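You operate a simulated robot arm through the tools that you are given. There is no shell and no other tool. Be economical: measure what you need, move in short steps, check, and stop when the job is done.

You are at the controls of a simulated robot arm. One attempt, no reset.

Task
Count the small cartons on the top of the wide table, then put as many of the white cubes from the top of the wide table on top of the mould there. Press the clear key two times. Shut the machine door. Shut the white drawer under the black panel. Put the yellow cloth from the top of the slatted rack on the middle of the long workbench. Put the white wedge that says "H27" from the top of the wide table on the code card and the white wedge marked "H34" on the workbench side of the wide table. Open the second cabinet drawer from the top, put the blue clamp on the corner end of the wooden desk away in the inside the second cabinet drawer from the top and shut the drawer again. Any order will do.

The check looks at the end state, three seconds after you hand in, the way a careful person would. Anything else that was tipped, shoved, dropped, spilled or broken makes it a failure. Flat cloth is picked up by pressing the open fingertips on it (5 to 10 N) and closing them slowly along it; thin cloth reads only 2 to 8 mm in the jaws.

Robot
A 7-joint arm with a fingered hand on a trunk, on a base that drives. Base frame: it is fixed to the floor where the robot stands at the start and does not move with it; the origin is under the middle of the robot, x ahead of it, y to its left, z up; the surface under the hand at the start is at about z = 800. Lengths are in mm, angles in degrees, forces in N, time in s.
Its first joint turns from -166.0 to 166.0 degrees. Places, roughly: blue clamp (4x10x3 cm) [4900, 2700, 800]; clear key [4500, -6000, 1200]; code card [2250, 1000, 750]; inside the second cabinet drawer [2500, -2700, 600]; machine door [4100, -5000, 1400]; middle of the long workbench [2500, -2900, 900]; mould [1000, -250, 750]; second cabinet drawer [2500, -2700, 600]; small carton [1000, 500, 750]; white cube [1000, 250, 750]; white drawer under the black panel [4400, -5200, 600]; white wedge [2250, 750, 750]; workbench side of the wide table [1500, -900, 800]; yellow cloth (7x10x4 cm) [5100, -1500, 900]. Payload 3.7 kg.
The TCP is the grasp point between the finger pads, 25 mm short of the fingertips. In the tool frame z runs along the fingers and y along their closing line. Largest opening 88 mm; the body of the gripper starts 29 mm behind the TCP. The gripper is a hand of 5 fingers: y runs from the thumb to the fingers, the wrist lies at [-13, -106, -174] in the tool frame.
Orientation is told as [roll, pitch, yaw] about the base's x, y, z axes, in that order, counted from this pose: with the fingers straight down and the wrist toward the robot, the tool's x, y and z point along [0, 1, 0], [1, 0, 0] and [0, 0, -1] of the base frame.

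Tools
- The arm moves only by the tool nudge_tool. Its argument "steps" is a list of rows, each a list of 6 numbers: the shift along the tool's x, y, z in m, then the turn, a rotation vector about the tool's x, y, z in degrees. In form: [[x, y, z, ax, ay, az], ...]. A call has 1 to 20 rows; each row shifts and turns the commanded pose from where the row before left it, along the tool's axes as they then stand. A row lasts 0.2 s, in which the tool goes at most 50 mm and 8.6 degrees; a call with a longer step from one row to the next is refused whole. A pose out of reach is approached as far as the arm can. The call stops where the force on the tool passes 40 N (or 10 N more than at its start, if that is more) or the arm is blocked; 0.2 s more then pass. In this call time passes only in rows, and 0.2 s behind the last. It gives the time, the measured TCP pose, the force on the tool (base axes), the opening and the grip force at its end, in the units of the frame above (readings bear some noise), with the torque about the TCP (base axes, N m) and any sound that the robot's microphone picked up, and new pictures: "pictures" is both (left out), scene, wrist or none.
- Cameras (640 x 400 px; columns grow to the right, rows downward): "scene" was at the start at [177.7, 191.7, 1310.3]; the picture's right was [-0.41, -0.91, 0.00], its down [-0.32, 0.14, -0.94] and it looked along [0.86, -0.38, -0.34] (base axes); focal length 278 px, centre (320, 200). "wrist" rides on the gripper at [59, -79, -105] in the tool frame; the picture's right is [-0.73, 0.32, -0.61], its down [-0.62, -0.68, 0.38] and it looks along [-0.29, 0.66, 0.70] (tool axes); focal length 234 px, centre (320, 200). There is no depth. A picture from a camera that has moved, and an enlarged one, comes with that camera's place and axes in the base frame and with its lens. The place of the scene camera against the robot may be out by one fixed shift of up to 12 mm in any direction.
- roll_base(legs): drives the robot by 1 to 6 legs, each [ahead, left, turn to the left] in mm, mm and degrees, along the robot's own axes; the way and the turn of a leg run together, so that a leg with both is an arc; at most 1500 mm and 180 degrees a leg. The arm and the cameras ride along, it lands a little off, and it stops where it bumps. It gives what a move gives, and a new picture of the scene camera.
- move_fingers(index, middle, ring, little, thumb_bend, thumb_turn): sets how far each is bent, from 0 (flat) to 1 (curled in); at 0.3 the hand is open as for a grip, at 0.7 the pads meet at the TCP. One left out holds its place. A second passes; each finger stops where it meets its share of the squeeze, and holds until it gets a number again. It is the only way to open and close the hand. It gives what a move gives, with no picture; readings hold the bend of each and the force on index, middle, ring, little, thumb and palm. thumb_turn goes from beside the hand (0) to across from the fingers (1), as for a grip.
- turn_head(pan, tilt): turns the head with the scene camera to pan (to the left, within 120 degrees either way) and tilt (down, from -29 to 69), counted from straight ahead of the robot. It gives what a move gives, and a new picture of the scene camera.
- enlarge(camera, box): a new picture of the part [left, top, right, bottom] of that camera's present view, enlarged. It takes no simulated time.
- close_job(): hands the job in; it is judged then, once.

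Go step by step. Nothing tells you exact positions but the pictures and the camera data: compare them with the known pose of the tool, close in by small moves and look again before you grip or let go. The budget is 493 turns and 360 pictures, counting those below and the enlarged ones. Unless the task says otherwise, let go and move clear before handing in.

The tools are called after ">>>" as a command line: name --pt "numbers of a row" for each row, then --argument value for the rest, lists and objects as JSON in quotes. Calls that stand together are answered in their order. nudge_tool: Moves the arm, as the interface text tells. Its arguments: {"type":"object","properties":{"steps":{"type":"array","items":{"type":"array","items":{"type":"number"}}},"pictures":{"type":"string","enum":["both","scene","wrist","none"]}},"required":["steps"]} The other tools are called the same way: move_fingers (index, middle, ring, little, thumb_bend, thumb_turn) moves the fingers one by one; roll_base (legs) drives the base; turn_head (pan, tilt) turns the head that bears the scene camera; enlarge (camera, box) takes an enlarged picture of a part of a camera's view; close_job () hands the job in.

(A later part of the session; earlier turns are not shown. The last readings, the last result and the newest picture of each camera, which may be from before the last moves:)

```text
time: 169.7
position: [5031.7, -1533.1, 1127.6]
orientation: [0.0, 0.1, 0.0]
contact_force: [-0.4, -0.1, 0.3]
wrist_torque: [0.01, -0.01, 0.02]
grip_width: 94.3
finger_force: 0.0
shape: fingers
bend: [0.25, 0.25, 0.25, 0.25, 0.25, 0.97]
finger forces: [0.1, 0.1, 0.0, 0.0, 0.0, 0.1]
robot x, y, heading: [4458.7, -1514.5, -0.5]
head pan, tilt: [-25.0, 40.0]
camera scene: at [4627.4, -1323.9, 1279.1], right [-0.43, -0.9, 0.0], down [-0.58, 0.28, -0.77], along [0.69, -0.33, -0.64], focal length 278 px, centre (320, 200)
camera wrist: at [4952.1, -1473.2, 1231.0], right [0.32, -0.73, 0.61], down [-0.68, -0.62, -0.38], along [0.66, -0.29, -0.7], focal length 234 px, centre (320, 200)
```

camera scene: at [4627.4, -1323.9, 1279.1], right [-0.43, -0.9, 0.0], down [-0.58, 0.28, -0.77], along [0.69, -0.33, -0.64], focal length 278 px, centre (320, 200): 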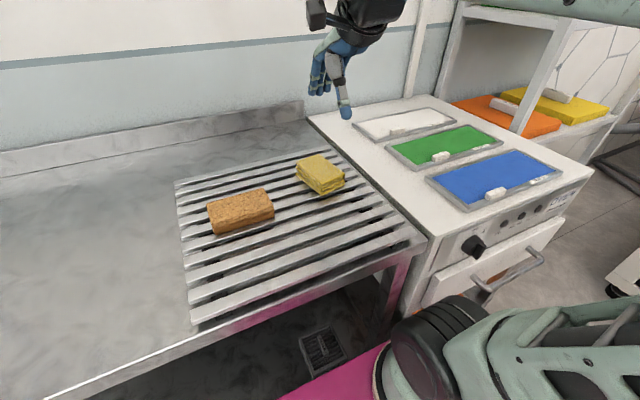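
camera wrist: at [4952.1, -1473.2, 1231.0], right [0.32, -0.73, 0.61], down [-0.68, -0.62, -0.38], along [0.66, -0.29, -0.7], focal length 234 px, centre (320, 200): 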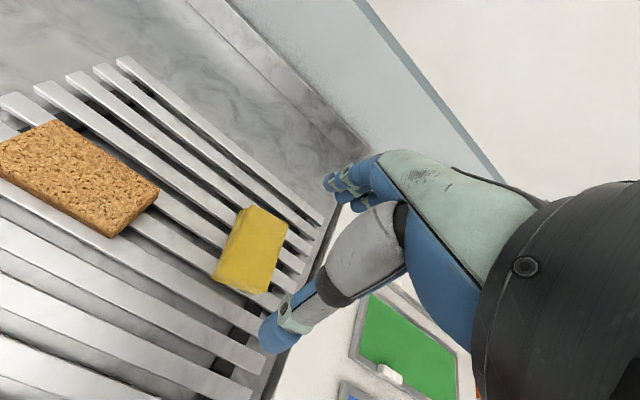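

>>> nudge_tool --pt "0 0 0 0 0 8.5" --pt "0 0 0 0 0 8.5" --pt "0 0 0 0 0 8.5" --pt "0 0 0 0 0 8.5" --pt "0 0 0 0 0 8.5" --pt "0 0 0 0 0 8.5" --pt "0 0 0 0 0 8.5" --pt "0 0 0 0 0 8.5" --pt "0 0 0 0 0 8.5" --pt "0 0 0 0 0 8.5" --pt "0.03 0 0.035 0 0 0" --pt "0.017 0 0.04 0 0 0"

>>> enlarge --camera "scene" --box '[240, 80, 420, 230]'

```text
time: 172.3
position: [5077.9, -1530.0, 1053.5]
orientation: [0.0, 0.1, -85.2]
contact_force: [-0.5, 0.7, 0.3]
wrist_torque: [-0.01, -0.03, 0.01]
grip_width: 94.1
finger_force: 0.1
shape: fingers
bend: [0.25, 0.25, 0.25, 0.25, 0.25, 0.97]
finger forces: [0.1, 0.1, 0.1, 0.0, 0.0, 0.1]
robot x, y, heading: [4456.0, -1519.2, -0.6]
head pan, tilt: [-25.0, 40.0]
camera scene: at [4627.3, -1323.7, 1279.1], right [-0.43, -0.9, 0.0], down [-0.58, 0.28, -0.77], along [0.69, -0.33, -0.64], focal length 278 px, centre (320, 200)
camera wrist: at [5131.0, -1444.8, 1156.5], right [-0.7, -0.38, 0.61], down [-0.68, 0.63, -0.38], along [-0.23, -0.68, -0.7], focal length 234 px, centre (320, 200)
```

scene: 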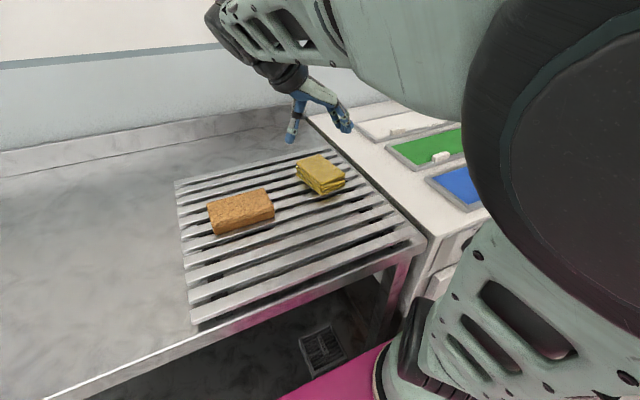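
wrist: 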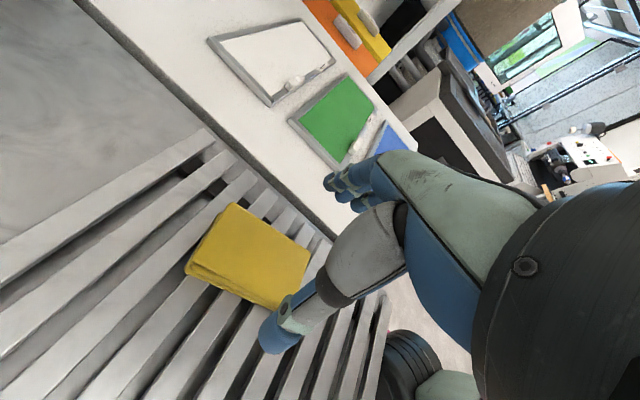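

```text
2.67 times, centred on (330, 155) of scene
camera zoom: at [4627.3, -1323.7, 1279.1], right [-0.43, -0.9, 0.0], down [-0.58, 0.28, -0.77], along [0.69, -0.33, -0.64], focal length 743 px, centre (293, 320)
```

zoom: 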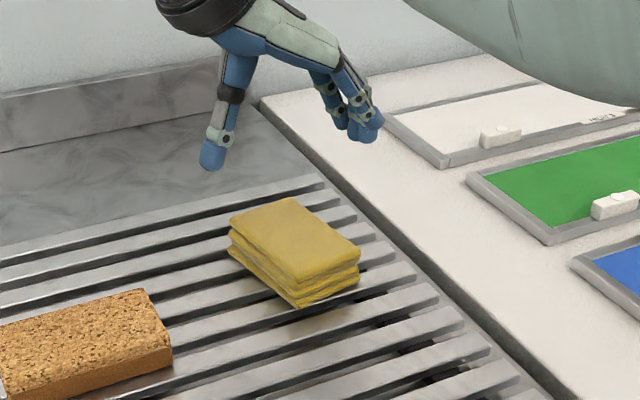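

Cloth: centre ≈ (5085,-1537), yaw ≈10°, 100×70 mm, oven edge at y≈-1618. Aligning to yaw -80 and descending partway.

>>> nudge_tool --pt "0.006 0.006 0 0 0 -5" --pt "0 0 0.04 0 0 0" --pt "0 0 0.03 0 0 0"

>>> enlarge --camera "scene" --box '[240, 80, 420, 230]'

```text
time: 173.1
position: [5084.3, -1534.4, 981.6]
orientation: [0.0, 0.0, -80.1]
contact_force: [0.0, -0.3, 0.8]
wrist_torque: [0.05, 0.0, -0.01]
grip_width: 94.2
finger_force: 0.1
shape: fingers
bend: [0.25, 0.25, 0.25, 0.25, 0.25, 0.97]
finger forces: [0.0, 0.1, 0.0, 0.1, 0.1, 0.0]
robot x, y, heading: [4457.4, -1513.1, -0.2]
head pan, tilt: [-25.0, 40.0]
camera scene: at [4627.4, -1323.8, 1279.1], right [-0.43, -0.9, 0.0], down [-0.58, 0.28, -0.77], along [0.69, -0.33, -0.64], focal length 278 px, centre (320, 200)
camera wrist: at [5130.1, -1445.7, 1085.1], right [-0.66, -0.44, 0.61], down [-0.73, 0.56, -0.38], along [-0.17, -0.7, -0.7], focal length 234 px, centre (320, 200)
```

scene: 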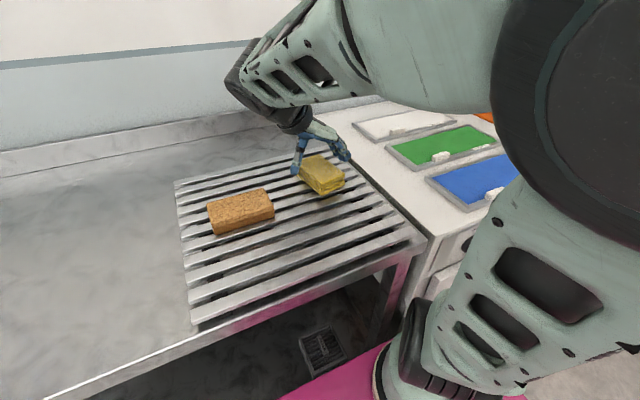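
wrist: 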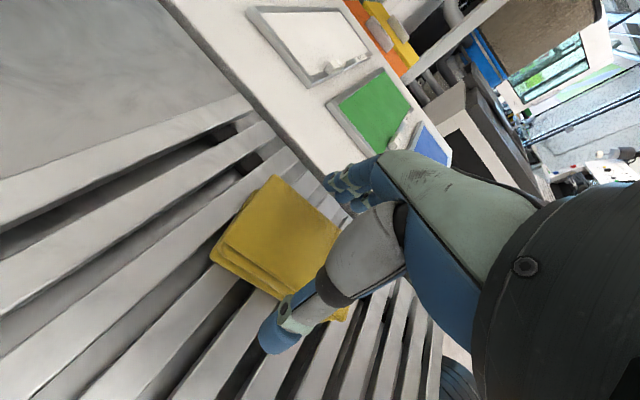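

```text
2.67 times, centred on (330, 155) of scene
camera zoom: at [4627.4, -1323.8, 1279.1], right [-0.43, -0.9, 0.0], down [-0.58, 0.28, -0.77], along [0.69, -0.33, -0.64], focal length 743 px, centre (293, 320)
```

zoom: 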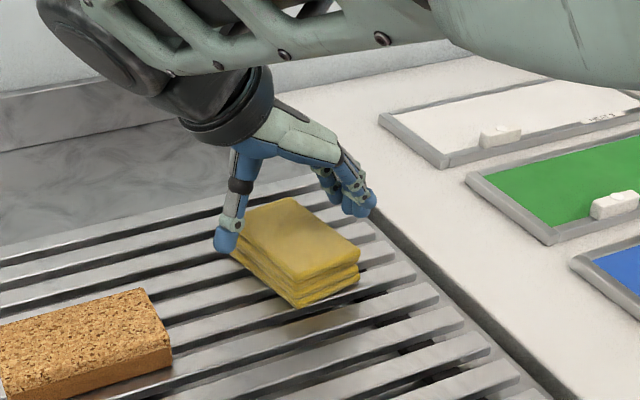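

>>> nudge_tool --pt "0.006 0 0.02 0 0 0" --pt "0 0 0.012 0 0 0"

>>> enlarge --camera "scene" --box '[270, 110, 390, 210]'

```text
time: 173.7
position: [5090.7, -1532.0, 950.1]
orientation: [0.0, 0.0, -80.2]
contact_force: [-0.3, -0.2, -0.5]
wrist_torque: [0.01, -0.01, -0.04]
grip_width: 94.1
finger_force: 0.0
shape: fingers
bend: [0.25, 0.25, 0.25, 0.25, 0.25, 0.97]
finger forces: [0.1, 0.1, 0.1, 0.1, 0.1, 0.0]
robot x, y, heading: [4458.0, -1515.9, -0.4]
head pan, tilt: [-25.0, 40.0]
camera scene: at [4627.4, -1323.9, 1279.1], right [-0.43, -0.9, 0.0], down [-0.58, 0.28, -0.77], along [0.69, -0.33, -0.64], focal length 278 px, centre (320, 200)
camera wrist: at [5135.5, -1444.1, 1054.0], right [-0.66, -0.44, 0.61], down [-0.73, 0.56, -0.38], along [-0.17, -0.7, -0.7], focal length 234 px, centre (320, 200)
```

scene: 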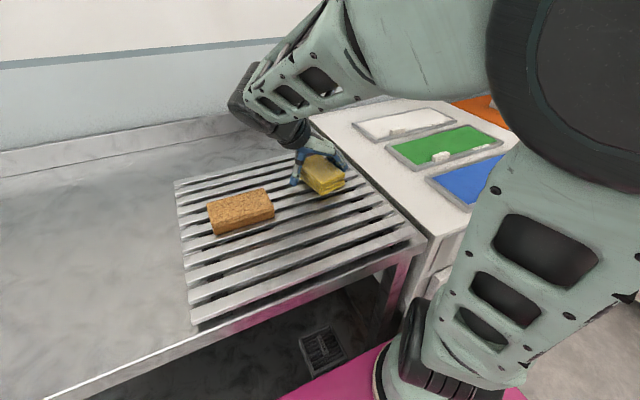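
wrist: 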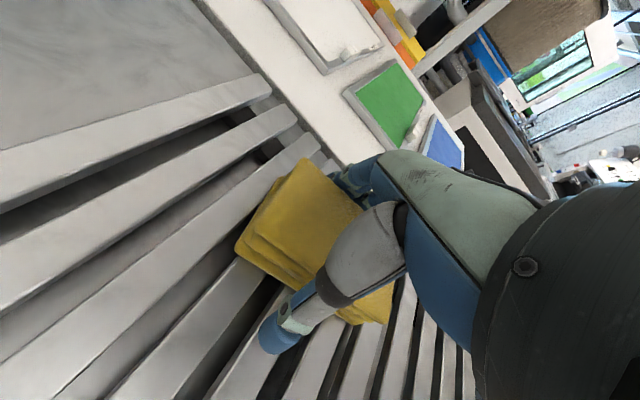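

```text
4.00 times, centred on (330, 160) of scene
camera zoom: at [4627.4, -1323.9, 1279.1], right [-0.43, -0.9, 0.0], down [-0.58, 0.28, -0.77], along [0.69, -0.33, -0.64], focal length 1114 px, centre (280, 360)
```

zoom: 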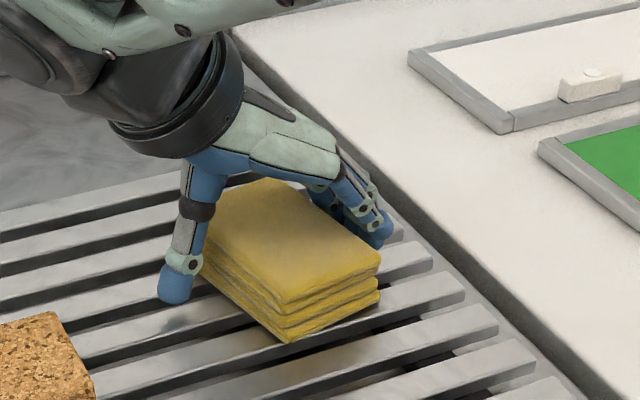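

Cloth is straddled with clearance from the oven. Lowering 12 mm and closing.

>>> nudge_tool --pt "0 0 0.012 0 0 0" --pictures "none"

>>> move_fingers --index 0.5 --middle 0.5 --ring 0.5 --little 0.5 --thumb_bend 0.5

>>> enlarge --camera "scene" --box '[270, 110, 390, 210]'

```text
time: 174.1
position: [5091.7, -1532.1, 942.6]
orientation: [0.3, -0.4, -80.1]
contact_force: [-2.6, 2.4, 21.6]
wrist_torque: [-0.95, 0.01, -0.08]
grip_width: 96.2
finger_force: 11.2
shape: fingers
bend: [0.24, 0.27, 0.25, 0.25, 0.24, 0.98]
finger forces: [2.2, 17.1, 0.0, 0.2, 2.6, 0.1]
robot x, y, heading: [4455.9, -1514.3, -0.6]
head pan, tilt: [-25.0, 40.0]
stopped in row 1: the force on the tool passed its limit at 47 N (the readings are from after the stop); the commanded pose is now the measured one
```

```text
time: 174.6
position: [5093.6, -1534.6, 946.8]
orientation: [0.5, -0.8, -80.2]
contact_force: [-0.1, -7.1, 35.2]
wrist_torque: [-1.67, 0.29, 0.18]
grip_width: 73.8
finger_force: 31.2
shape: fingers
bend: [0.36, 0.28, 0.39, 0.48, 0.4, 0.96]
finger forces: [13.0, 10.1, 16.4, 5.7, 16.6, 0.0]
robot x, y, heading: [4453.6, -1517.1, -0.5]
head pan, tilt: [-25.0, 40.0]
stopped: the force on the tool passed its limit at 45 N (the readings are from after the stop); the commanded pose is now the measured one
```

```text
4.00 times, centred on (330, 160) of scene
camera zoom: at [4626.6, -1324.2, 1279.3], right [-0.43, -0.9, 0.0], down [-0.58, 0.28, -0.77], along [0.69, -0.33, -0.64], focal length 1114 px, centre (280, 360)
```

zoom: 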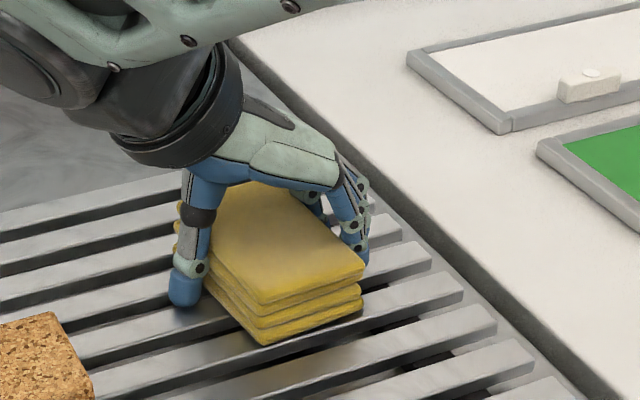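

A fingertip is touching the slats. Raising 8 mm and closing again.

>>> nudge_tool --pt "0 0 -0.006 0 0 0" --pictures "none"

>>> move_fingers --index 0.6 --middle 0.6 --ring 0.6 --little 0.5 --thumb_bend 0.6

>>> enlarge --camera "scene" --box '[270, 110, 390, 210]'

```text
time: 174.9
position: [5092.6, -1532.8, 948.9]
orientation: [0.3, -0.4, -80.1]
contact_force: [0.3, 0.6, -0.1]
wrist_torque: [-0.04, 0.01, -0.02]
grip_width: 70.0
finger_force: 19.9
shape: fingers
bend: [0.37, 0.35, 0.47, 0.48, 0.41, 0.95]
finger forces: [13.0, 0.9, 1.7, 4.5, 19.8, 0.1]
robot x, y, heading: [4454.9, -1512.2, -0.4]
head pan, tilt: [-25.0, 40.0]
```

```text
time: 175.9
position: [5094.0, -1534.0, 949.8]
orientation: [0.3, -0.6, -80.0]
contact_force: [2.8, -7.4, 26.5]
wrist_torque: [-1.19, -0.06, 0.12]
grip_width: 65.6
finger_force: 44.8
shape: fingers
bend: [0.37, 0.46, 0.5, 0.49, 0.46, 0.94]
finger forces: [18.9, 29.3, 6.9, 3.2, 31.4, 0.0]
robot x, y, heading: [4456.8, -1517.9, -0.4]
head pan, tilt: [-25.0, 40.0]
```

```text
4.00 times, centred on (330, 160) of scene
camera zoom: at [4626.9, -1324.2, 1279.3], right [-0.43, -0.9, 0.0], down [-0.58, 0.28, -0.77], along [0.69, -0.33, -0.64], focal length 1114 px, centre (280, 360)
```

zoom: 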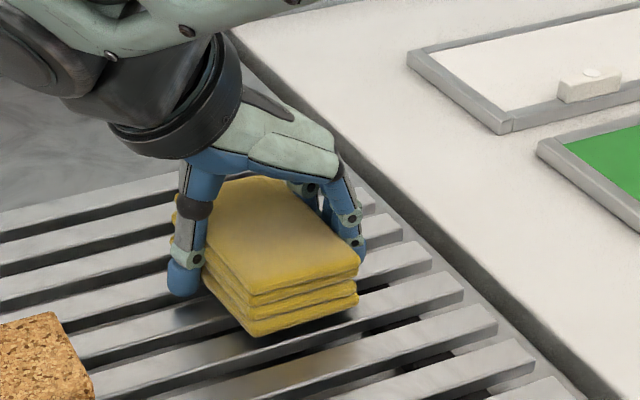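

Gripped at ~65 mm with solid forces. Lifting.

>>> nudge_tool --pt "0 0 -0.01 0 0 0" --pt "0 0 -0.02 0 0 0" --pt "0 0 -0.03 0 0 0" --pictures "scene"

>>> enlarge --camera "scene" --box '[260, 80, 400, 200]'

```text
time: 176.8
position: [5091.5, -1532.5, 1009.4]
orientation: [0.4, -0.5, -80.1]
contact_force: [-0.7, -0.3, -0.1]
wrist_torque: [-0.03, 0.01, -0.01]
grip_width: 65.7
finger_force: 31.9
shape: fingers
bend: [0.39, 0.5, 0.51, 0.49, 0.46, 0.94]
finger forces: [16.0, 6.6, 6.1, 2.3, 32.9, 0.0]
robot x, y, heading: [4457.8, -1517.6, -0.2]
head pan, tilt: [-25.0, 40.0]
camera scene: at [4627.5, -1323.9, 1279.1], right [-0.43, -0.9, 0.0], down [-0.58, 0.28, -0.77], along [0.69, -0.33, -0.64], focal length 278 px, centre (320, 200)
```

scene: 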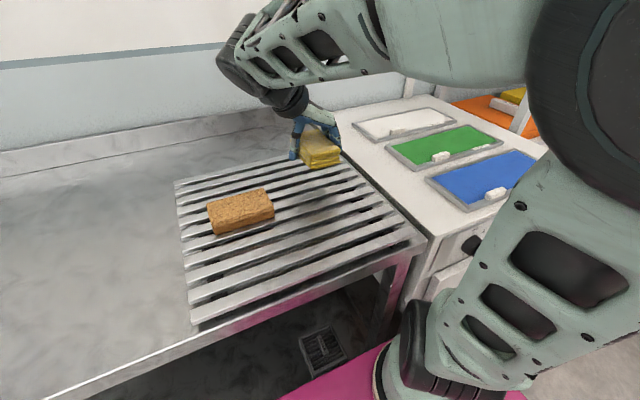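

```text
3.33 times, centred on (330, 140) of scene
camera zoom: at [4627.5, -1323.9, 1279.1], right [-0.43, -0.9, 0.0], down [-0.58, 0.28, -0.77], along [0.69, -0.33, -0.64], focal length 928 px, centre (287, 400)
```

zoom: 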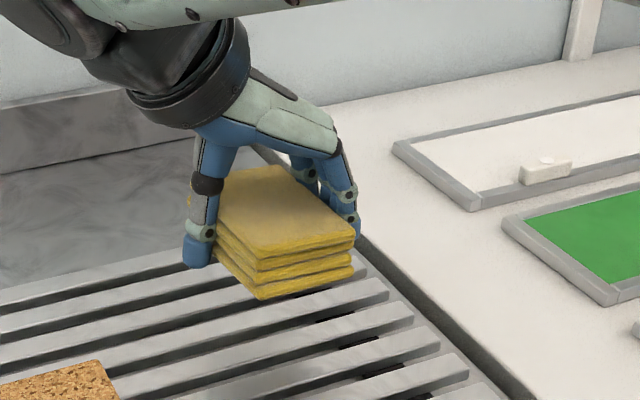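

Cloth lifted cleanly. Raising, re-orienting the hand, and backing away.

>>> nudge_tool --pt "0 0 -0.045 0 0 0" --pt "0 0 -0.045 0 0 0" --pt "0 0 -0.045 0 0 0" --pt "0 0 0 0 0 -8" --pt "0 0 0 0 0 -8" --pt "0 0 0 0 0 -8" --pt "0 0 0 0 0 -8" --pt "0 0 0 0 0 -8" --pt "0 0 0 0 0 -8" --pt "0 0 0 0 0 -8" --pt "0 0 0 0 0 -8" --pt "0 0 0 0 0 -8" --pt "0 0 0 0 0 -8" --pictures "none"

>>> roll_base --legs '[[-1200, 0, 0], [0, 0, -90]]'

>>> turn_head --pan -20 --tilt 15

```text
time: 179.6
position: [5090.6, -1531.0, 1144.9]
orientation: [-0.5, -0.4, 0.1]
contact_force: [-0.1, -0.7, -0.5]
wrist_torque: [0.0, 0.02, 0.0]
grip_width: 65.2
finger_force: 31.2
shape: fingers
bend: [0.39, 0.5, 0.51, 0.49, 0.46, 0.94]
finger forces: [15.7, 6.5, 6.0, 2.3, 32.3, 0.0]
robot x, y, heading: [4454.4, -1514.1, -0.5]
head pan, tilt: [-25.0, 40.0]
```

```text
time: 189.4
position: [3263.4, -2157.6, 1144.6]
orientation: [-0.4, -0.4, -88.6]
contact_force: [-0.1, -0.3, -0.7]
wrist_torque: [-0.01, -0.02, -0.03]
grip_width: 64.9
finger_force: 30.0
shape: fingers
bend: [0.39, 0.51, 0.51, 0.49, 0.47, 0.94]
finger forces: [15.3, 6.4, 5.8, 2.0, 30.8, 0.0]
robot x, y, heading: [3263.5, -1521.9, -88.9]
head pan, tilt: [-25.0, 40.0]
camera scene: at [3447.8, -1692.4, 1279.1], right [-0.91, 0.41, 0.0], down [0.26, 0.59, -0.77], along [-0.31, -0.7, -0.64], focal length 278 px, centre (320, 200)
```

scene: 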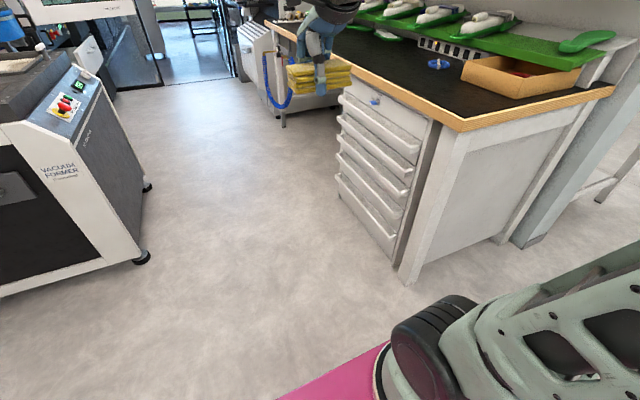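

```text
time: 190.3
position: [3264.2, -2159.0, 1144.6]
orientation: [-0.4, -0.4, -88.7]
contact_force: [0.7, 0.3, -1.4]
wrist_torque: [-0.01, 0.01, -0.04]
grip_width: 64.5
finger_force: 30.8
shape: fingers
bend: [0.39, 0.51, 0.51, 0.49, 0.47, 0.94]
finger forces: [15.3, 6.3, 5.8, 2.0, 30.9, 0.0]
robot x, y, heading: [3266.8, -1523.5, -89.2]
head pan, tilt: [-20.0, 15.0]
camera scene: at [3451.9, -1703.1, 1318.6], right [-0.95, 0.32, 0.0], down [0.08, 0.25, -0.97], along [-0.31, -0.91, -0.26], focal length 278 px, centre (320, 200)
```

scene: 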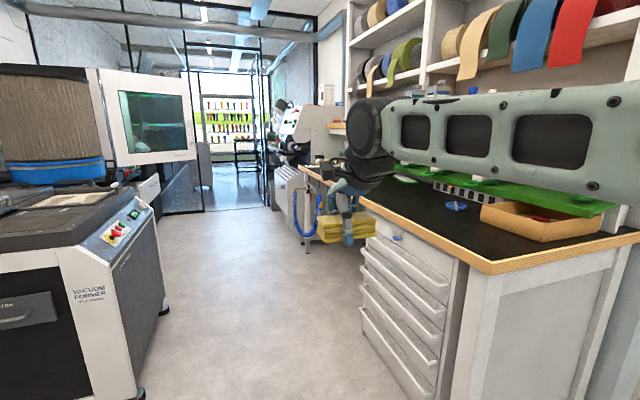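

The long workbench runs along y with its drawer front facing +x (edge x≈2750). I'll drive down the aisle and turn to face it.

>>> roll_base --legs '[[1300, 0, 0], [0, -50, -90]]'

>>> turn_head --pan 0 --tilt 30

```text
time: 200.7
position: [2628.2, -2788.4, 1144.0]
orientation: [-0.4, -0.4, -178.5]
contact_force: [-0.1, -0.2, -1.1]
wrist_torque: [-0.02, -0.01, 0.05]
grip_width: 63.5
finger_force: 28.6
shape: fingers
bend: [0.4, 0.51, 0.52, 0.49, 0.48, 0.94]
finger forces: [14.7, 6.0, 5.5, 1.7, 29.4, 0.1]
robot x, y, heading: [3265.1, -2787.6, -178.7]
head pan, tilt: [-20.0, 15.0]
camera scene: at [3072.8, -2979.3, 1318.7], right [0.32, 0.95, 0.0], down [0.24, -0.08, -0.97], along [-0.91, 0.31, -0.26], focal length 278 px, centre (320, 200)
```

scene: 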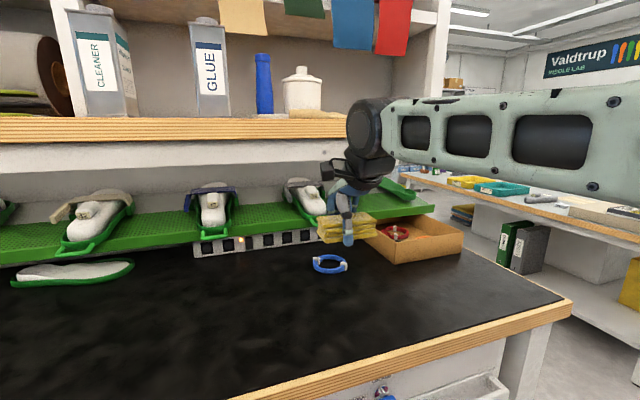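

```text
time: 201.5
position: [2630.1, -2789.1, 1145.1]
orientation: [-0.4, -0.4, -178.6]
contact_force: [-1.0, 0.3, 0.0]
wrist_torque: [0.0, -0.01, 0.0]
grip_width: 63.7
finger_force: 28.9
shape: fingers
bend: [0.4, 0.51, 0.52, 0.49, 0.48, 0.94]
finger forces: [14.8, 6.1, 5.6, 1.7, 29.4, 0.0]
robot x, y, heading: [3263.4, -2785.6, -178.9]
head pan, tilt: [0.0, 30.0]
camera scene: at [3070.7, -3011.3, 1294.5], right [-0.02, 1.0, 0.0], down [0.5, 0.01, -0.87], along [-0.87, -0.02, -0.5], focal length 278 px, centre (320, 200)
```

scene: 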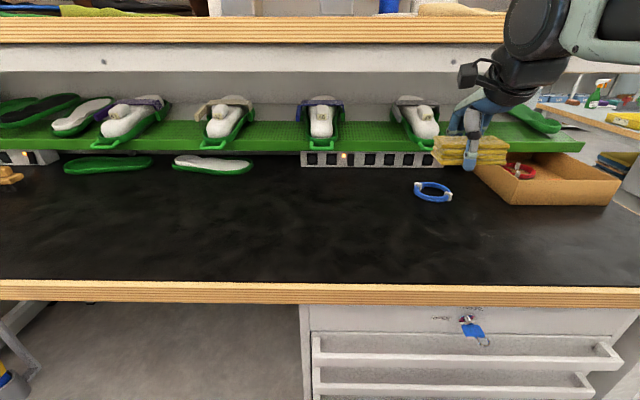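

Bench surface is clear around (2500,-2900). Moving the cloth there and descending.

>>> nudge_tool --pt "0.035 0.03 0 0 0 0" --pt "0.035 0.03 0 0 0 0" --pt "0.035 0.035 0 0 0 0" --pt "0.006 0.035 0.02 0 0 0" --pt "0 0 0.045 0 0 0" --pt "0 0 0.045 0 0 0" --pt "0 0 0.045 0 0 0"

```text
time: 203.1
position: [2500.3, -2901.2, 989.1]
orientation: [-0.4, -0.5, -178.6]
contact_force: [0.4, 0.1, -0.6]
wrist_torque: [0.01, -0.03, -0.01]
grip_width: 63.2
finger_force: 27.8
shape: fingers
bend: [0.4, 0.51, 0.52, 0.49, 0.48, 0.94]
finger forces: [14.7, 5.9, 5.5, 1.7, 28.7, 0.0]
robot x, y, heading: [3264.2, -2787.9, -178.8]
head pan, tilt: [0.0, 30.0]
camera scene: at [3070.8, -3011.4, 1294.5], right [-0.02, 1.0, 0.0], down [0.5, 0.01, -0.87], along [-0.87, -0.02, -0.5], focal length 278 px, centre (320, 200)
camera wrist: at [2581.5, -2957.5, 1091.5], right [-0.34, 0.71, 0.62], down [0.66, 0.64, -0.38], along [-0.67, 0.28, -0.69], focal length 234 px, centre (320, 200)
```

scene: 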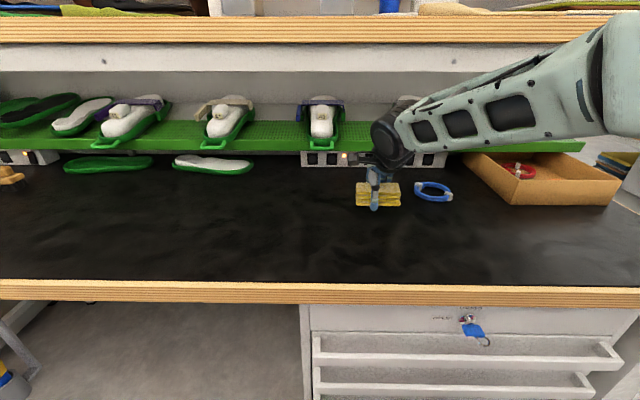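
wrist: 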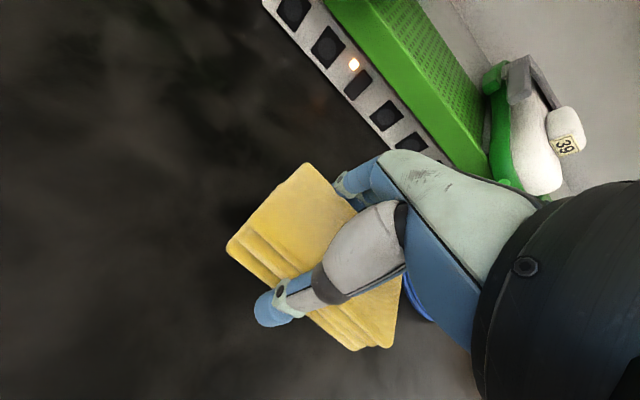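

>>> nudge_tool --pt "0 0 0.02 0 0 0" --pt "0 0 0.01 0 0 0" --pictures "none"

>>> enlarge --camera "scene" --box '[310, 140, 450, 240]'

```text
time: 203.7
position: [2499.9, -2900.2, 960.1]
orientation: [-0.4, -0.6, -178.4]
contact_force: [-0.4, 0.4, 6.2]
wrist_torque: [0.06, 0.23, -0.02]
grip_width: 63.1
finger_force: 31.7
shape: fingers
bend: [0.4, 0.51, 0.52, 0.49, 0.48, 0.94]
finger forces: [14.7, 12.5, 5.5, 1.6, 29.0, 0.0]
robot x, y, heading: [3262.1, -2787.4, -178.6]
head pan, tilt: [0.0, 30.0]
```

```text
4.00 times, centred on (380, 190) of scene
camera zoom: at [3070.8, -3011.3, 1294.5], right [-0.02, 1.0, 0.0], down [0.5, 0.01, -0.87], along [-0.87, -0.02, -0.5], focal length 1114 px, centre (80, 240)
```

zoom: 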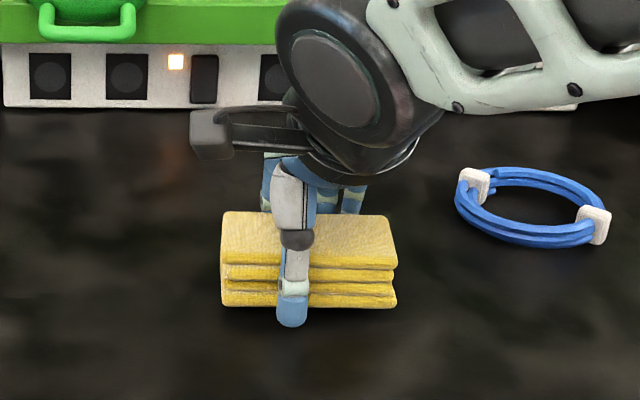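

>>> nudge_tool --pt "0 0 0.003 0 0 0" --pictures "none"

```text
time: 204.1
position: [2499.8, -2900.4, 959.1]
orientation: [-0.5, -0.7, -178.6]
contact_force: [-2.2, 1.0, 21.1]
wrist_torque: [0.17, 0.74, 0.0]
grip_width: 63.5
finger_force: 39.9
shape: fingers
bend: [0.4, 0.49, 0.52, 0.49, 0.48, 0.94]
finger forces: [15.3, 28.0, 5.8, 1.8, 29.0, 0.1]
robot x, y, heading: [3263.8, -2784.7, -178.7]
head pan, tilt: [0.0, 30.0]
```

Down on the bench. Opening the hand.

>>> nudge_tool --pt "0 0 -0.001 0 0 0" --pictures "none"

>>> move_fingers --index 0.25 --middle 0.3 --ring 0.25 --little 0.25 --thumb_bend 0.25

>>> nudge_tool --pt "0 0 -0.03 0 0 0" --pt "0 0 -0.045 0 0 0" --pt "0 0 -0.045 0 0 0" --pt "-0.03 -0.03 0 0 0 0" --pt "-0.03 -0.03 0 0 0 0" --pt "-0.03 -0.03 0 0 0 0" --pictures "scene"

```text
time: 204.5
position: [2501.9, -2901.5, 958.0]
orientation: [-0.4, -0.5, -178.5]
contact_force: [-4.3, 1.3, 23.2]
wrist_torque: [0.19, 0.84, -0.02]
grip_width: 63.3
finger_force: 40.1
shape: fingers
bend: [0.4, 0.49, 0.52, 0.49, 0.48, 0.94]
finger forces: [15.9, 27.7, 6.1, 1.9, 28.4, 0.0]
robot x, y, heading: [3263.5, -2789.8, -179.1]
head pan, tilt: [0.0, 30.0]
```

```text
time: 205.5
position: [2500.0, -2900.9, 956.9]
orientation: [-0.5, -0.5, -178.6]
contact_force: [-0.1, -0.3, -0.9]
wrist_torque: [-0.01, 0.03, -0.02]
grip_width: 94.2
finger_force: 0.0
shape: fingers
bend: [0.25, 0.3, 0.25, 0.25, 0.25, 0.97]
finger forces: [0.1, 0.1, 0.0, 0.0, 0.0, 0.1]
robot x, y, heading: [3262.8, -2785.4, -178.6]
head pan, tilt: [0.0, 30.0]
```

```text
time: 206.9
position: [2587.2, -2810.6, 1081.1]
orientation: [-0.5, -0.4, -178.5]
contact_force: [-0.1, -0.2, 0.5]
wrist_torque: [0.0, 0.0, 0.01]
grip_width: 94.4
finger_force: 0.1
shape: fingers
bend: [0.25, 0.3, 0.25, 0.25, 0.25, 0.97]
finger forces: [0.1, 0.1, 0.0, 0.0, 0.1, 0.0]
robot x, y, heading: [3263.3, -2786.9, -178.9]
head pan, tilt: [0.0, 30.0]
camera scene: at [3070.5, -3011.5, 1294.4], right [-0.02, 1.0, 0.0], down [0.5, 0.01, -0.87], along [-0.87, -0.02, -0.5], focal length 278 px, centre (320, 200)
```

scene: 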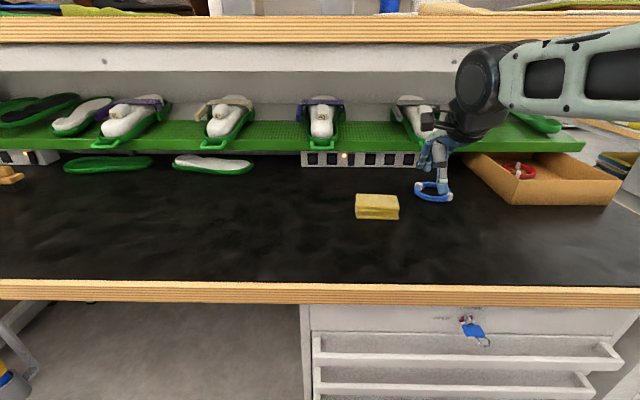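

The cloth lies on the workbench. I'll check the bench's extents for "middle" by looking left and right, and look at the drawers.

>>> turn_head --pan 45 --tilt 20

>>> turn_head --pan -15 --tilt 55

```text
time: 208.0
position: [2587.5, -2811.6, 1080.8]
orientation: [-0.5, -0.4, -178.6]
contact_force: [0.6, 0.6, 0.1]
wrist_torque: [0.04, 0.0, 0.02]
grip_width: 94.4
finger_force: 0.0
shape: fingers
bend: [0.25, 0.3, 0.25, 0.25, 0.25, 0.97]
finger forces: [0.0, 0.1, 0.0, 0.1, 0.0, 0.0]
robot x, y, heading: [3266.5, -2792.7, -179.1]
head pan, tilt: [45.0, 20.0]
camera scene: at [3096.6, -3076.6, 1310.5], right [-0.72, 0.69, 0.0], down [0.24, 0.25, -0.94], along [-0.65, -0.68, -0.34], focal length 278 px, centre (320, 200)
```

scene: 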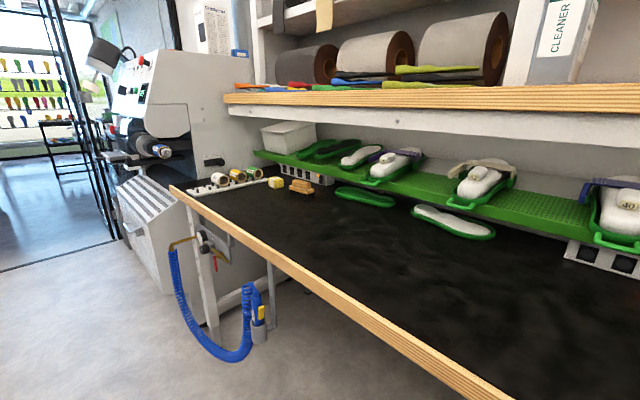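

```text
time: 209.3
position: [2587.9, -2810.9, 1081.1]
orientation: [-0.5, -0.5, -178.6]
contact_force: [0.5, -0.6, -0.5]
wrist_torque: [-0.02, -0.01, 0.02]
grip_width: 94.6
finger_force: 0.1
shape: fingers
bend: [0.25, 0.3, 0.25, 0.25, 0.25, 0.97]
finger forces: [0.1, 0.0, 0.0, 0.0, 0.0, 0.1]
robot x, y, heading: [3264.7, -2784.3, -178.9]
head pan, tilt: [-15.0, 55.0]
camera scene: at [3091.1, -2992.3, 1258.5], right [0.24, 0.97, 0.0], down [0.8, -0.2, -0.57], along [-0.56, 0.14, -0.82], focal length 278 px, centre (320, 200)
```

scene: 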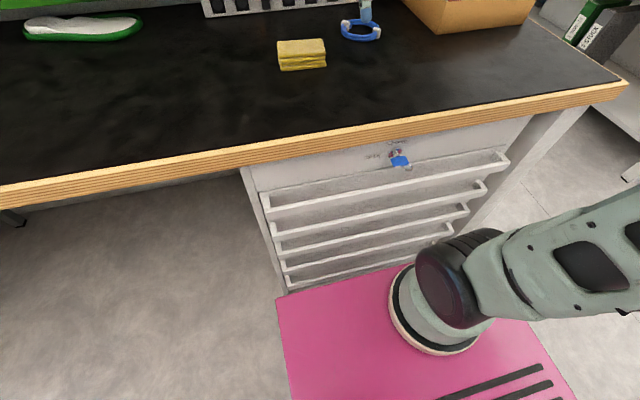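

The bench may extend further left than expected, so I'll look closely at where its left end is before accepting "middle".

>>> turn_head --pan 40 --tilt 25

>>> enlarge --camera "scene" --box '[60, 80, 380, 280]'

```text
time: 210.6
position: [2586.8, -2810.5, 1081.4]
orientation: [-0.4, -0.4, -178.5]
contact_force: [-0.1, -0.2, -0.6]
wrist_torque: [-0.02, -0.03, -0.01]
grip_width: 94.2
finger_force: 0.0
shape: fingers
bend: [0.25, 0.3, 0.25, 0.25, 0.25, 0.97]
finger forces: [0.1, 0.0, 0.1, 0.1, 0.0, 0.0]
robot x, y, heading: [3265.6, -2785.7, -178.8]
head pan, tilt: [40.0, 25.0]
camera scene: at [3091.7, -3070.1, 1302.4], right [-0.66, 0.75, 0.0], down [0.32, 0.28, -0.91], along [-0.68, -0.6, -0.42], focal length 278 px, centre (320, 200)
```

scene: 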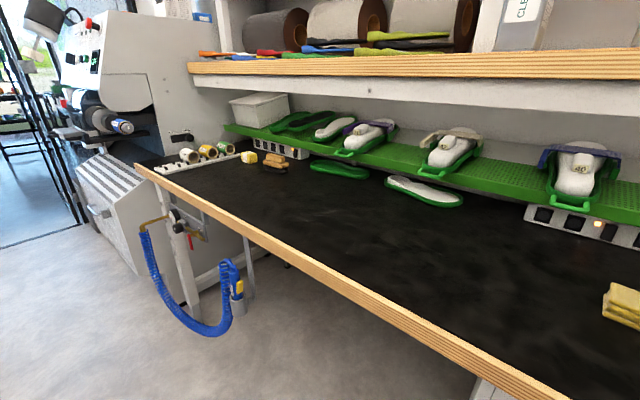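

```text
2.00 times, centred on (220, 180) of scene
camera zoom: at [3091.7, -3070.1, 1302.4], right [-0.66, 0.75, 0.0], down [0.32, 0.28, -0.91], along [-0.68, -0.6, -0.42], focal length 557 px, centre (520, 240)
```

zoom: 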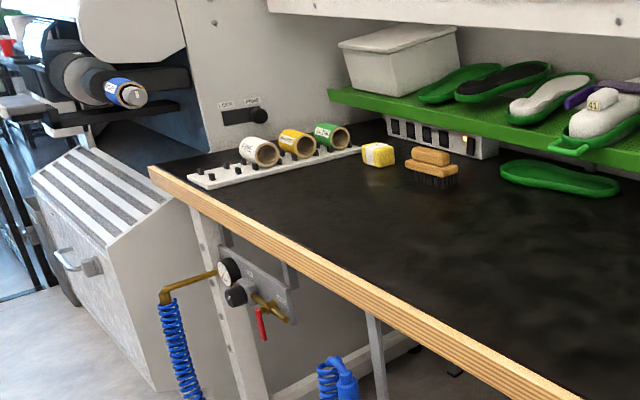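

The bench is long (y≈-2240 to -4490), with the given "middle" place at y≈-2900. As a hedge toward the geometric middle while staying near the given place, I'll re-grip the cloth and shift it ~100 mm left.

>>> nudge_tool --pt "0.03 0.029 0 0 0 0" --pt "0.03 0.029 0 0 0 0" --pt "0.03 0.029 0 0 0 0" --pt "0 0 0.045 0 0 0" --pt "0 0 0.03 0 0 0" --pictures "wrist"

```text
time: 211.8
position: [2502.5, -2902.8, 1003.6]
orientation: [-0.6, -0.4, -178.6]
contact_force: [0.3, -0.5, 0.7]
wrist_torque: [-0.02, 0.0, 0.0]
grip_width: 94.1
finger_force: 0.0
shape: fingers
bend: [0.25, 0.3, 0.25, 0.25, 0.25, 0.97]
finger forces: [0.0, 0.1, 0.0, 0.0, 0.0, 0.1]
robot x, y, heading: [3265.7, -2787.1, -178.7]
head pan, tilt: [40.0, 25.0]
camera wrist: at [2583.3, -2958.8, 1105.7], right [-0.34, 0.71, 0.62], down [0.66, 0.64, -0.38], along [-0.67, 0.28, -0.69], focal length 234 px, centre (320, 200)
```

wrist: 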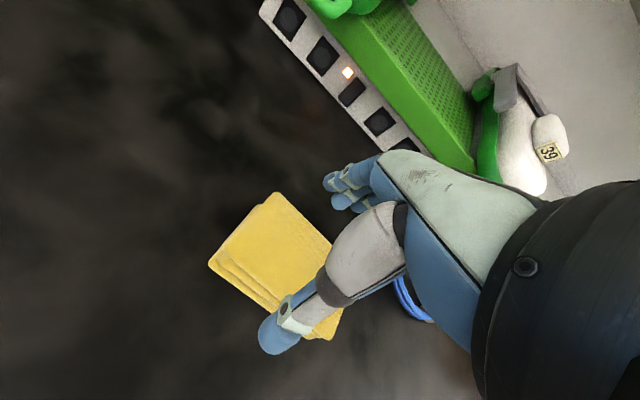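

>>> nudge_tool --pt "0 0.002 0.025 0 0 0" --pt "0 0 0.012 0 0 0" --pictures "none"

>>> move_fingers --index 0.6 --middle 0.6 --ring 0.6 --little 0.5 --thumb_bend 0.6

>>> nudge_tool --pt "0 0 -0.015 0 0 0" --pt "0.035 0 0 0 0 0" --pt "0.035 0 0 0 0 0" --pt "0.03 0 0 0 0 0" --pt "0 0 0.012 0 0 0" --pictures "wrist"

```text
time: 212.4
position: [2500.4, -2902.2, 964.9]
orientation: [-0.4, -0.4, -178.7]
contact_force: [-0.4, 0.6, -0.9]
wrist_torque: [0.01, -0.02, 0.01]
grip_width: 94.2
finger_force: 0.1
shape: fingers
bend: [0.25, 0.3, 0.25, 0.25, 0.25, 0.97]
finger forces: [0.0, 0.0, 0.0, 0.0, 0.0, 0.0]
robot x, y, heading: [3264.8, -2784.9, -178.9]
head pan, tilt: [40.0, 25.0]
```

```text
time: 213.4
position: [2500.0, -2902.2, 966.4]
orientation: [-0.4, -0.4, -178.6]
contact_force: [-2.3, -1.0, 5.1]
wrist_torque: [0.0, 0.24, 0.02]
grip_width: 63.0
finger_force: 24.0
shape: fingers
bend: [0.44, 0.51, 0.52, 0.5, 0.4, 0.95]
finger forces: [12.3, 6.7, 5.5, 0.0, 22.4, 0.0]
robot x, y, heading: [3261.2, -2784.1, -179.3]
head pan, tilt: [40.0, 25.0]
```

```text
time: 214.6
position: [2503.7, -3000.4, 969.0]
orientation: [-0.5, -0.4, -178.5]
contact_force: [-0.2, 0.3, 0.8]
wrist_torque: [0.01, -0.03, -0.03]
grip_width: 62.8
finger_force: 22.7
shape: fingers
bend: [0.45, 0.52, 0.52, 0.5, 0.4, 0.95]
finger forces: [11.5, 6.1, 4.9, 0.0, 23.0, 0.0]
robot x, y, heading: [3262.9, -2788.3, -178.8]
head pan, tilt: [40.0, 25.0]
camera wrist: at [2584.8, -3057.7, 1070.9], right [-0.34, 0.71, 0.62], down [0.66, 0.64, -0.38], along [-0.67, 0.28, -0.69], focal length 234 px, centre (320, 200)
```

wrist: 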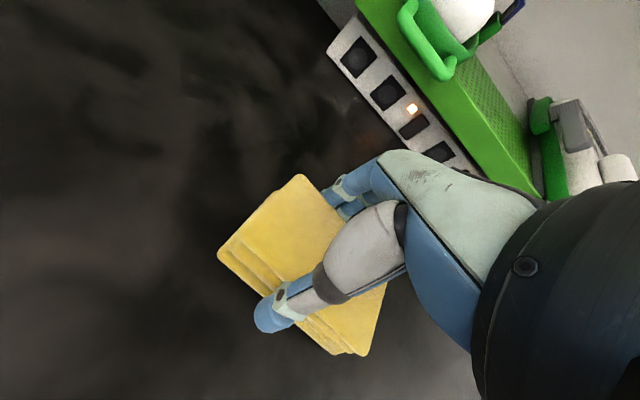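

Lowering the last few millimetres, releasing and rising.

>>> nudge_tool --pt "0.002 0 0.003 0 0 0" --pictures "none"

>>> move_fingers --index 0.25 --middle 0.3 --ring 0.25 --little 0.25 --thumb_bend 0.25

>>> nudge_tool --pt "0 0 -0.03 0 0 0" --pt "0 0 -0.045 0 0 0" --pt "0 0 -0.045 0 0 0" --pt "-0.03 -0.03 0 0 0 0" --pt "-0.03 -0.03 0 0 0 0" --pt "-0.03 -0.03 0 0 0 0" --pictures "none"

>>> turn_head --pan 0 --tilt 45

```text
time: 215.0
position: [2504.2, -3002.9, 966.5]
orientation: [-0.4, -0.6, -178.5]
contact_force: [-0.1, 3.8, 7.6]
wrist_torque: [0.04, 0.19, -0.03]
grip_width: 63.2
finger_force: 23.2
shape: fingers
bend: [0.45, 0.52, 0.52, 0.5, 0.4, 0.95]
finger forces: [11.5, 6.2, 5.1, 0.1, 23.6, 0.1]
robot x, y, heading: [3266.4, -2787.1, -179.1]
head pan, tilt: [40.0, 25.0]
```

```text
time: 216.0
position: [2503.3, -3001.6, 965.2]
orientation: [-0.4, -0.4, -178.6]
contact_force: [0.6, 0.5, -0.5]
wrist_torque: [-0.03, 0.0, 0.0]
grip_width: 94.0
finger_force: 0.0
shape: fingers
bend: [0.25, 0.3, 0.25, 0.25, 0.25, 0.97]
finger forces: [0.0, 0.0, 0.0, 0.0, 0.1, 0.0]
robot x, y, heading: [3266.9, -2785.8, -179.0]
head pan, tilt: [40.0, 25.0]
```

```text
time: 217.4
position: [2595.3, -2911.2, 1084.4]
orientation: [-0.4, -0.3, -178.5]
contact_force: [-0.4, 0.8, -0.3]
wrist_torque: [0.01, -0.02, -0.05]
grip_width: 94.0
finger_force: 0.1
shape: fingers
bend: [0.25, 0.3, 0.25, 0.25, 0.25, 0.97]
finger forces: [0.0, 0.1, 0.1, 0.0, 0.1, 0.0]
robot x, y, heading: [3262.7, -2786.8, -178.8]
head pan, tilt: [40.0, 25.0]
```

```text
time: 218.4
position: [2595.2, -2911.8, 1086.1]
orientation: [-0.4, -0.4, -178.5]
contact_force: [0.3, 0.1, -0.6]
wrist_torque: [0.01, 0.03, 0.02]
grip_width: 94.4
finger_force: 0.1
shape: fingers
bend: [0.25, 0.3, 0.25, 0.25, 0.25, 0.97]
finger forces: [0.0, 0.0, 0.0, 0.0, 0.0, 0.0]
robot x, y, heading: [3261.1, -2789.6, -178.8]
head pan, tilt: [0.0, 45.0]
camera scene: at [3079.8, -3011.2, 1271.9], right [-0.02, 1.0, 0.0], down [0.71, 0.01, -0.71], along [-0.71, -0.01, -0.71], focal length 278 px, centre (320, 200)
```

scene: 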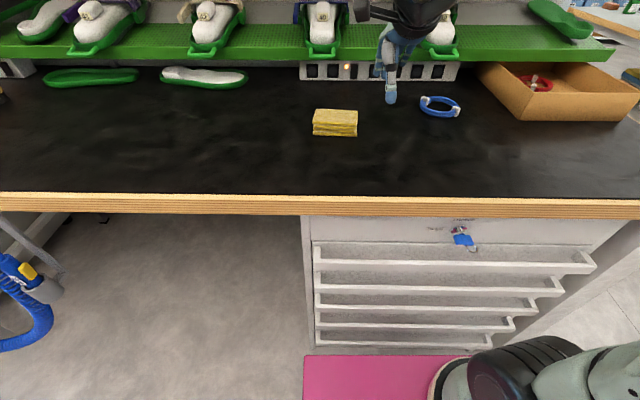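

Cloth is settled. Now zooming in on the cabinet drawers and lock.

>>> enlarge --camera "scene" --box '[300, 205, 620, 365]'

>>> enlarge --camera "scene" --box '[420, 210, 500, 260]'

```text
2.00 times, centred on (460, 285) of scene
camera zoom: at [3079.8, -3011.2, 1271.9], right [-0.02, 1.0, 0.0], down [0.71, 0.01, -0.71], along [-0.71, -0.01, -0.71], focal length 557 px, centre (40, 30)
```

zoom: 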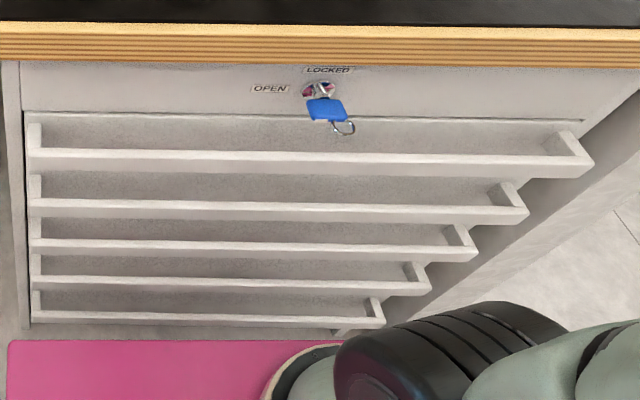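

```text
8.00 times, centred on (460, 235) of scene
camera zoom: at [3079.8, -3011.2, 1271.9], right [-0.02, 1.0, 0.0], down [0.71, 0.01, -0.71], along [-0.71, -0.01, -0.71], focal length 2228 px, centre (-800, -80)
```

zoom: 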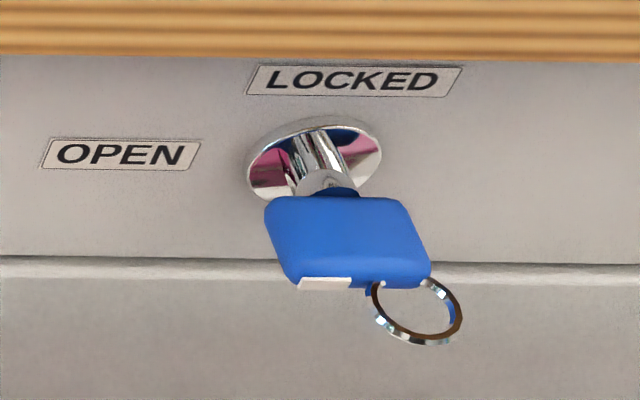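

The second handle is at roughly z≈658, bar from y≈-3027 to -2446, x≈2760. The key looks turned toward OPEN (horizontal). I'll back up, pitch the hand 45° forward, and approach the handle's middle.

>>> roll_base --legs '[[-210, -50, -1.2]]'

>>> move_fingers --index 0.3 --middle 0.3 --ring 0.3 --little 0.3 --thumb_bend 0.3

>>> nudge_tool --pt "0 -0.04 0 0 0 0" --pt "0 -0.01 0 -8 0 0" --pt "0 0 0 -8 0 0" --pt "0 0 0 -8 0 0" --pt "0 0 0 -8 0 0" --pt "0 0 0 -8 0 0" --pt "0 0 0 -5 0 0"

```text
time: 220.1
position: [2801.4, -2846.8, 1084.2]
orientation: [-0.3, -0.4, -179.6]
contact_force: [0.1, 0.0, 1.1]
wrist_torque: [0.01, -0.03, -0.02]
grip_width: 94.0
finger_force: 0.1
shape: fingers
bend: [0.25, 0.3, 0.25, 0.25, 0.25, 0.97]
finger forces: [0.0, 0.1, 0.0, 0.1, 0.1, 0.0]
robot x, y, heading: [3468.8, -2734.5, -179.9]
head pan, tilt: [0.0, 45.0]
camera scene: at [3283.2, -2955.5, 1271.9], right [0.0, 1.0, 0.0], down [0.71, 0.0, -0.71], along [-0.71, 0.0, -0.71], focal length 278 px, centre (320, 200)
```

scene: 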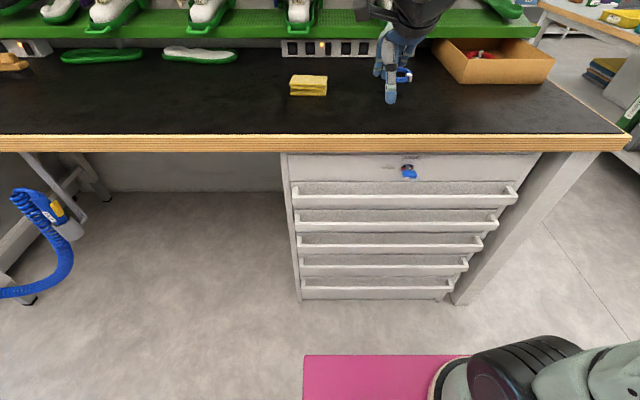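

```text
time: 221.1
position: [2799.9, -2846.5, 1085.6]
orientation: [-0.5, -0.5, -179.5]
contact_force: [0.6, -0.4, 0.2]
wrist_torque: [-0.03, 0.02, 0.02]
grip_width: 85.4
finger_force: 0.1
shape: fingers
bend: [0.3, 0.3, 0.3, 0.3, 0.3, 0.97]
finger forces: [0.0, 0.0, 0.0, 0.0, 0.0, 0.0]
robot x, y, heading: [3470.3, -2734.8, -180.0]
head pan, tilt: [0.0, 45.0]
```

```text
time: 222.7
position: [2850.1, -2846.7, 1084.2]
orientation: [-0.6, -45.5, -179.2]
contact_force: [0.3, -0.3, -0.5]
wrist_torque: [-0.01, 0.03, 0.0]
grip_width: 85.1
finger_force: 0.1
shape: fingers
bend: [0.3, 0.3, 0.3, 0.3, 0.3, 0.97]
finger forces: [0.0, 0.0, 0.0, 0.0, 0.1, 0.0]
robot x, y, heading: [3472.9, -2734.4, -180.4]
head pan, tilt: [0.0, 45.0]
camera scene: at [3283.1, -2955.4, 1271.9], right [0.0, 1.0, 0.0], down [0.71, 0.0, -0.71], along [-0.71, 0.0, -0.71], focal length 278 px, centre (320, 200)
camera wrist: at [2981.6, -2903.5, 1099.4], right [0.2, 0.72, 0.66], down [0.2, 0.63, -0.75], along [-0.96, 0.28, -0.02], focal length 234 px, centre (320, 200)
```

scene: 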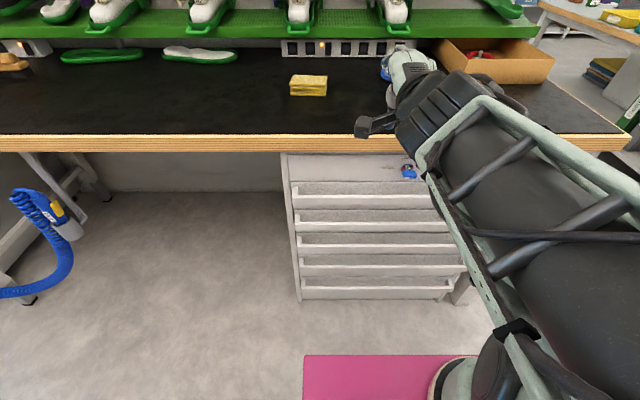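
wrist: 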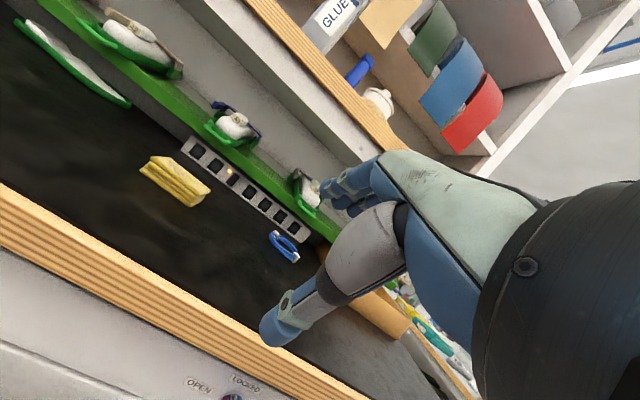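

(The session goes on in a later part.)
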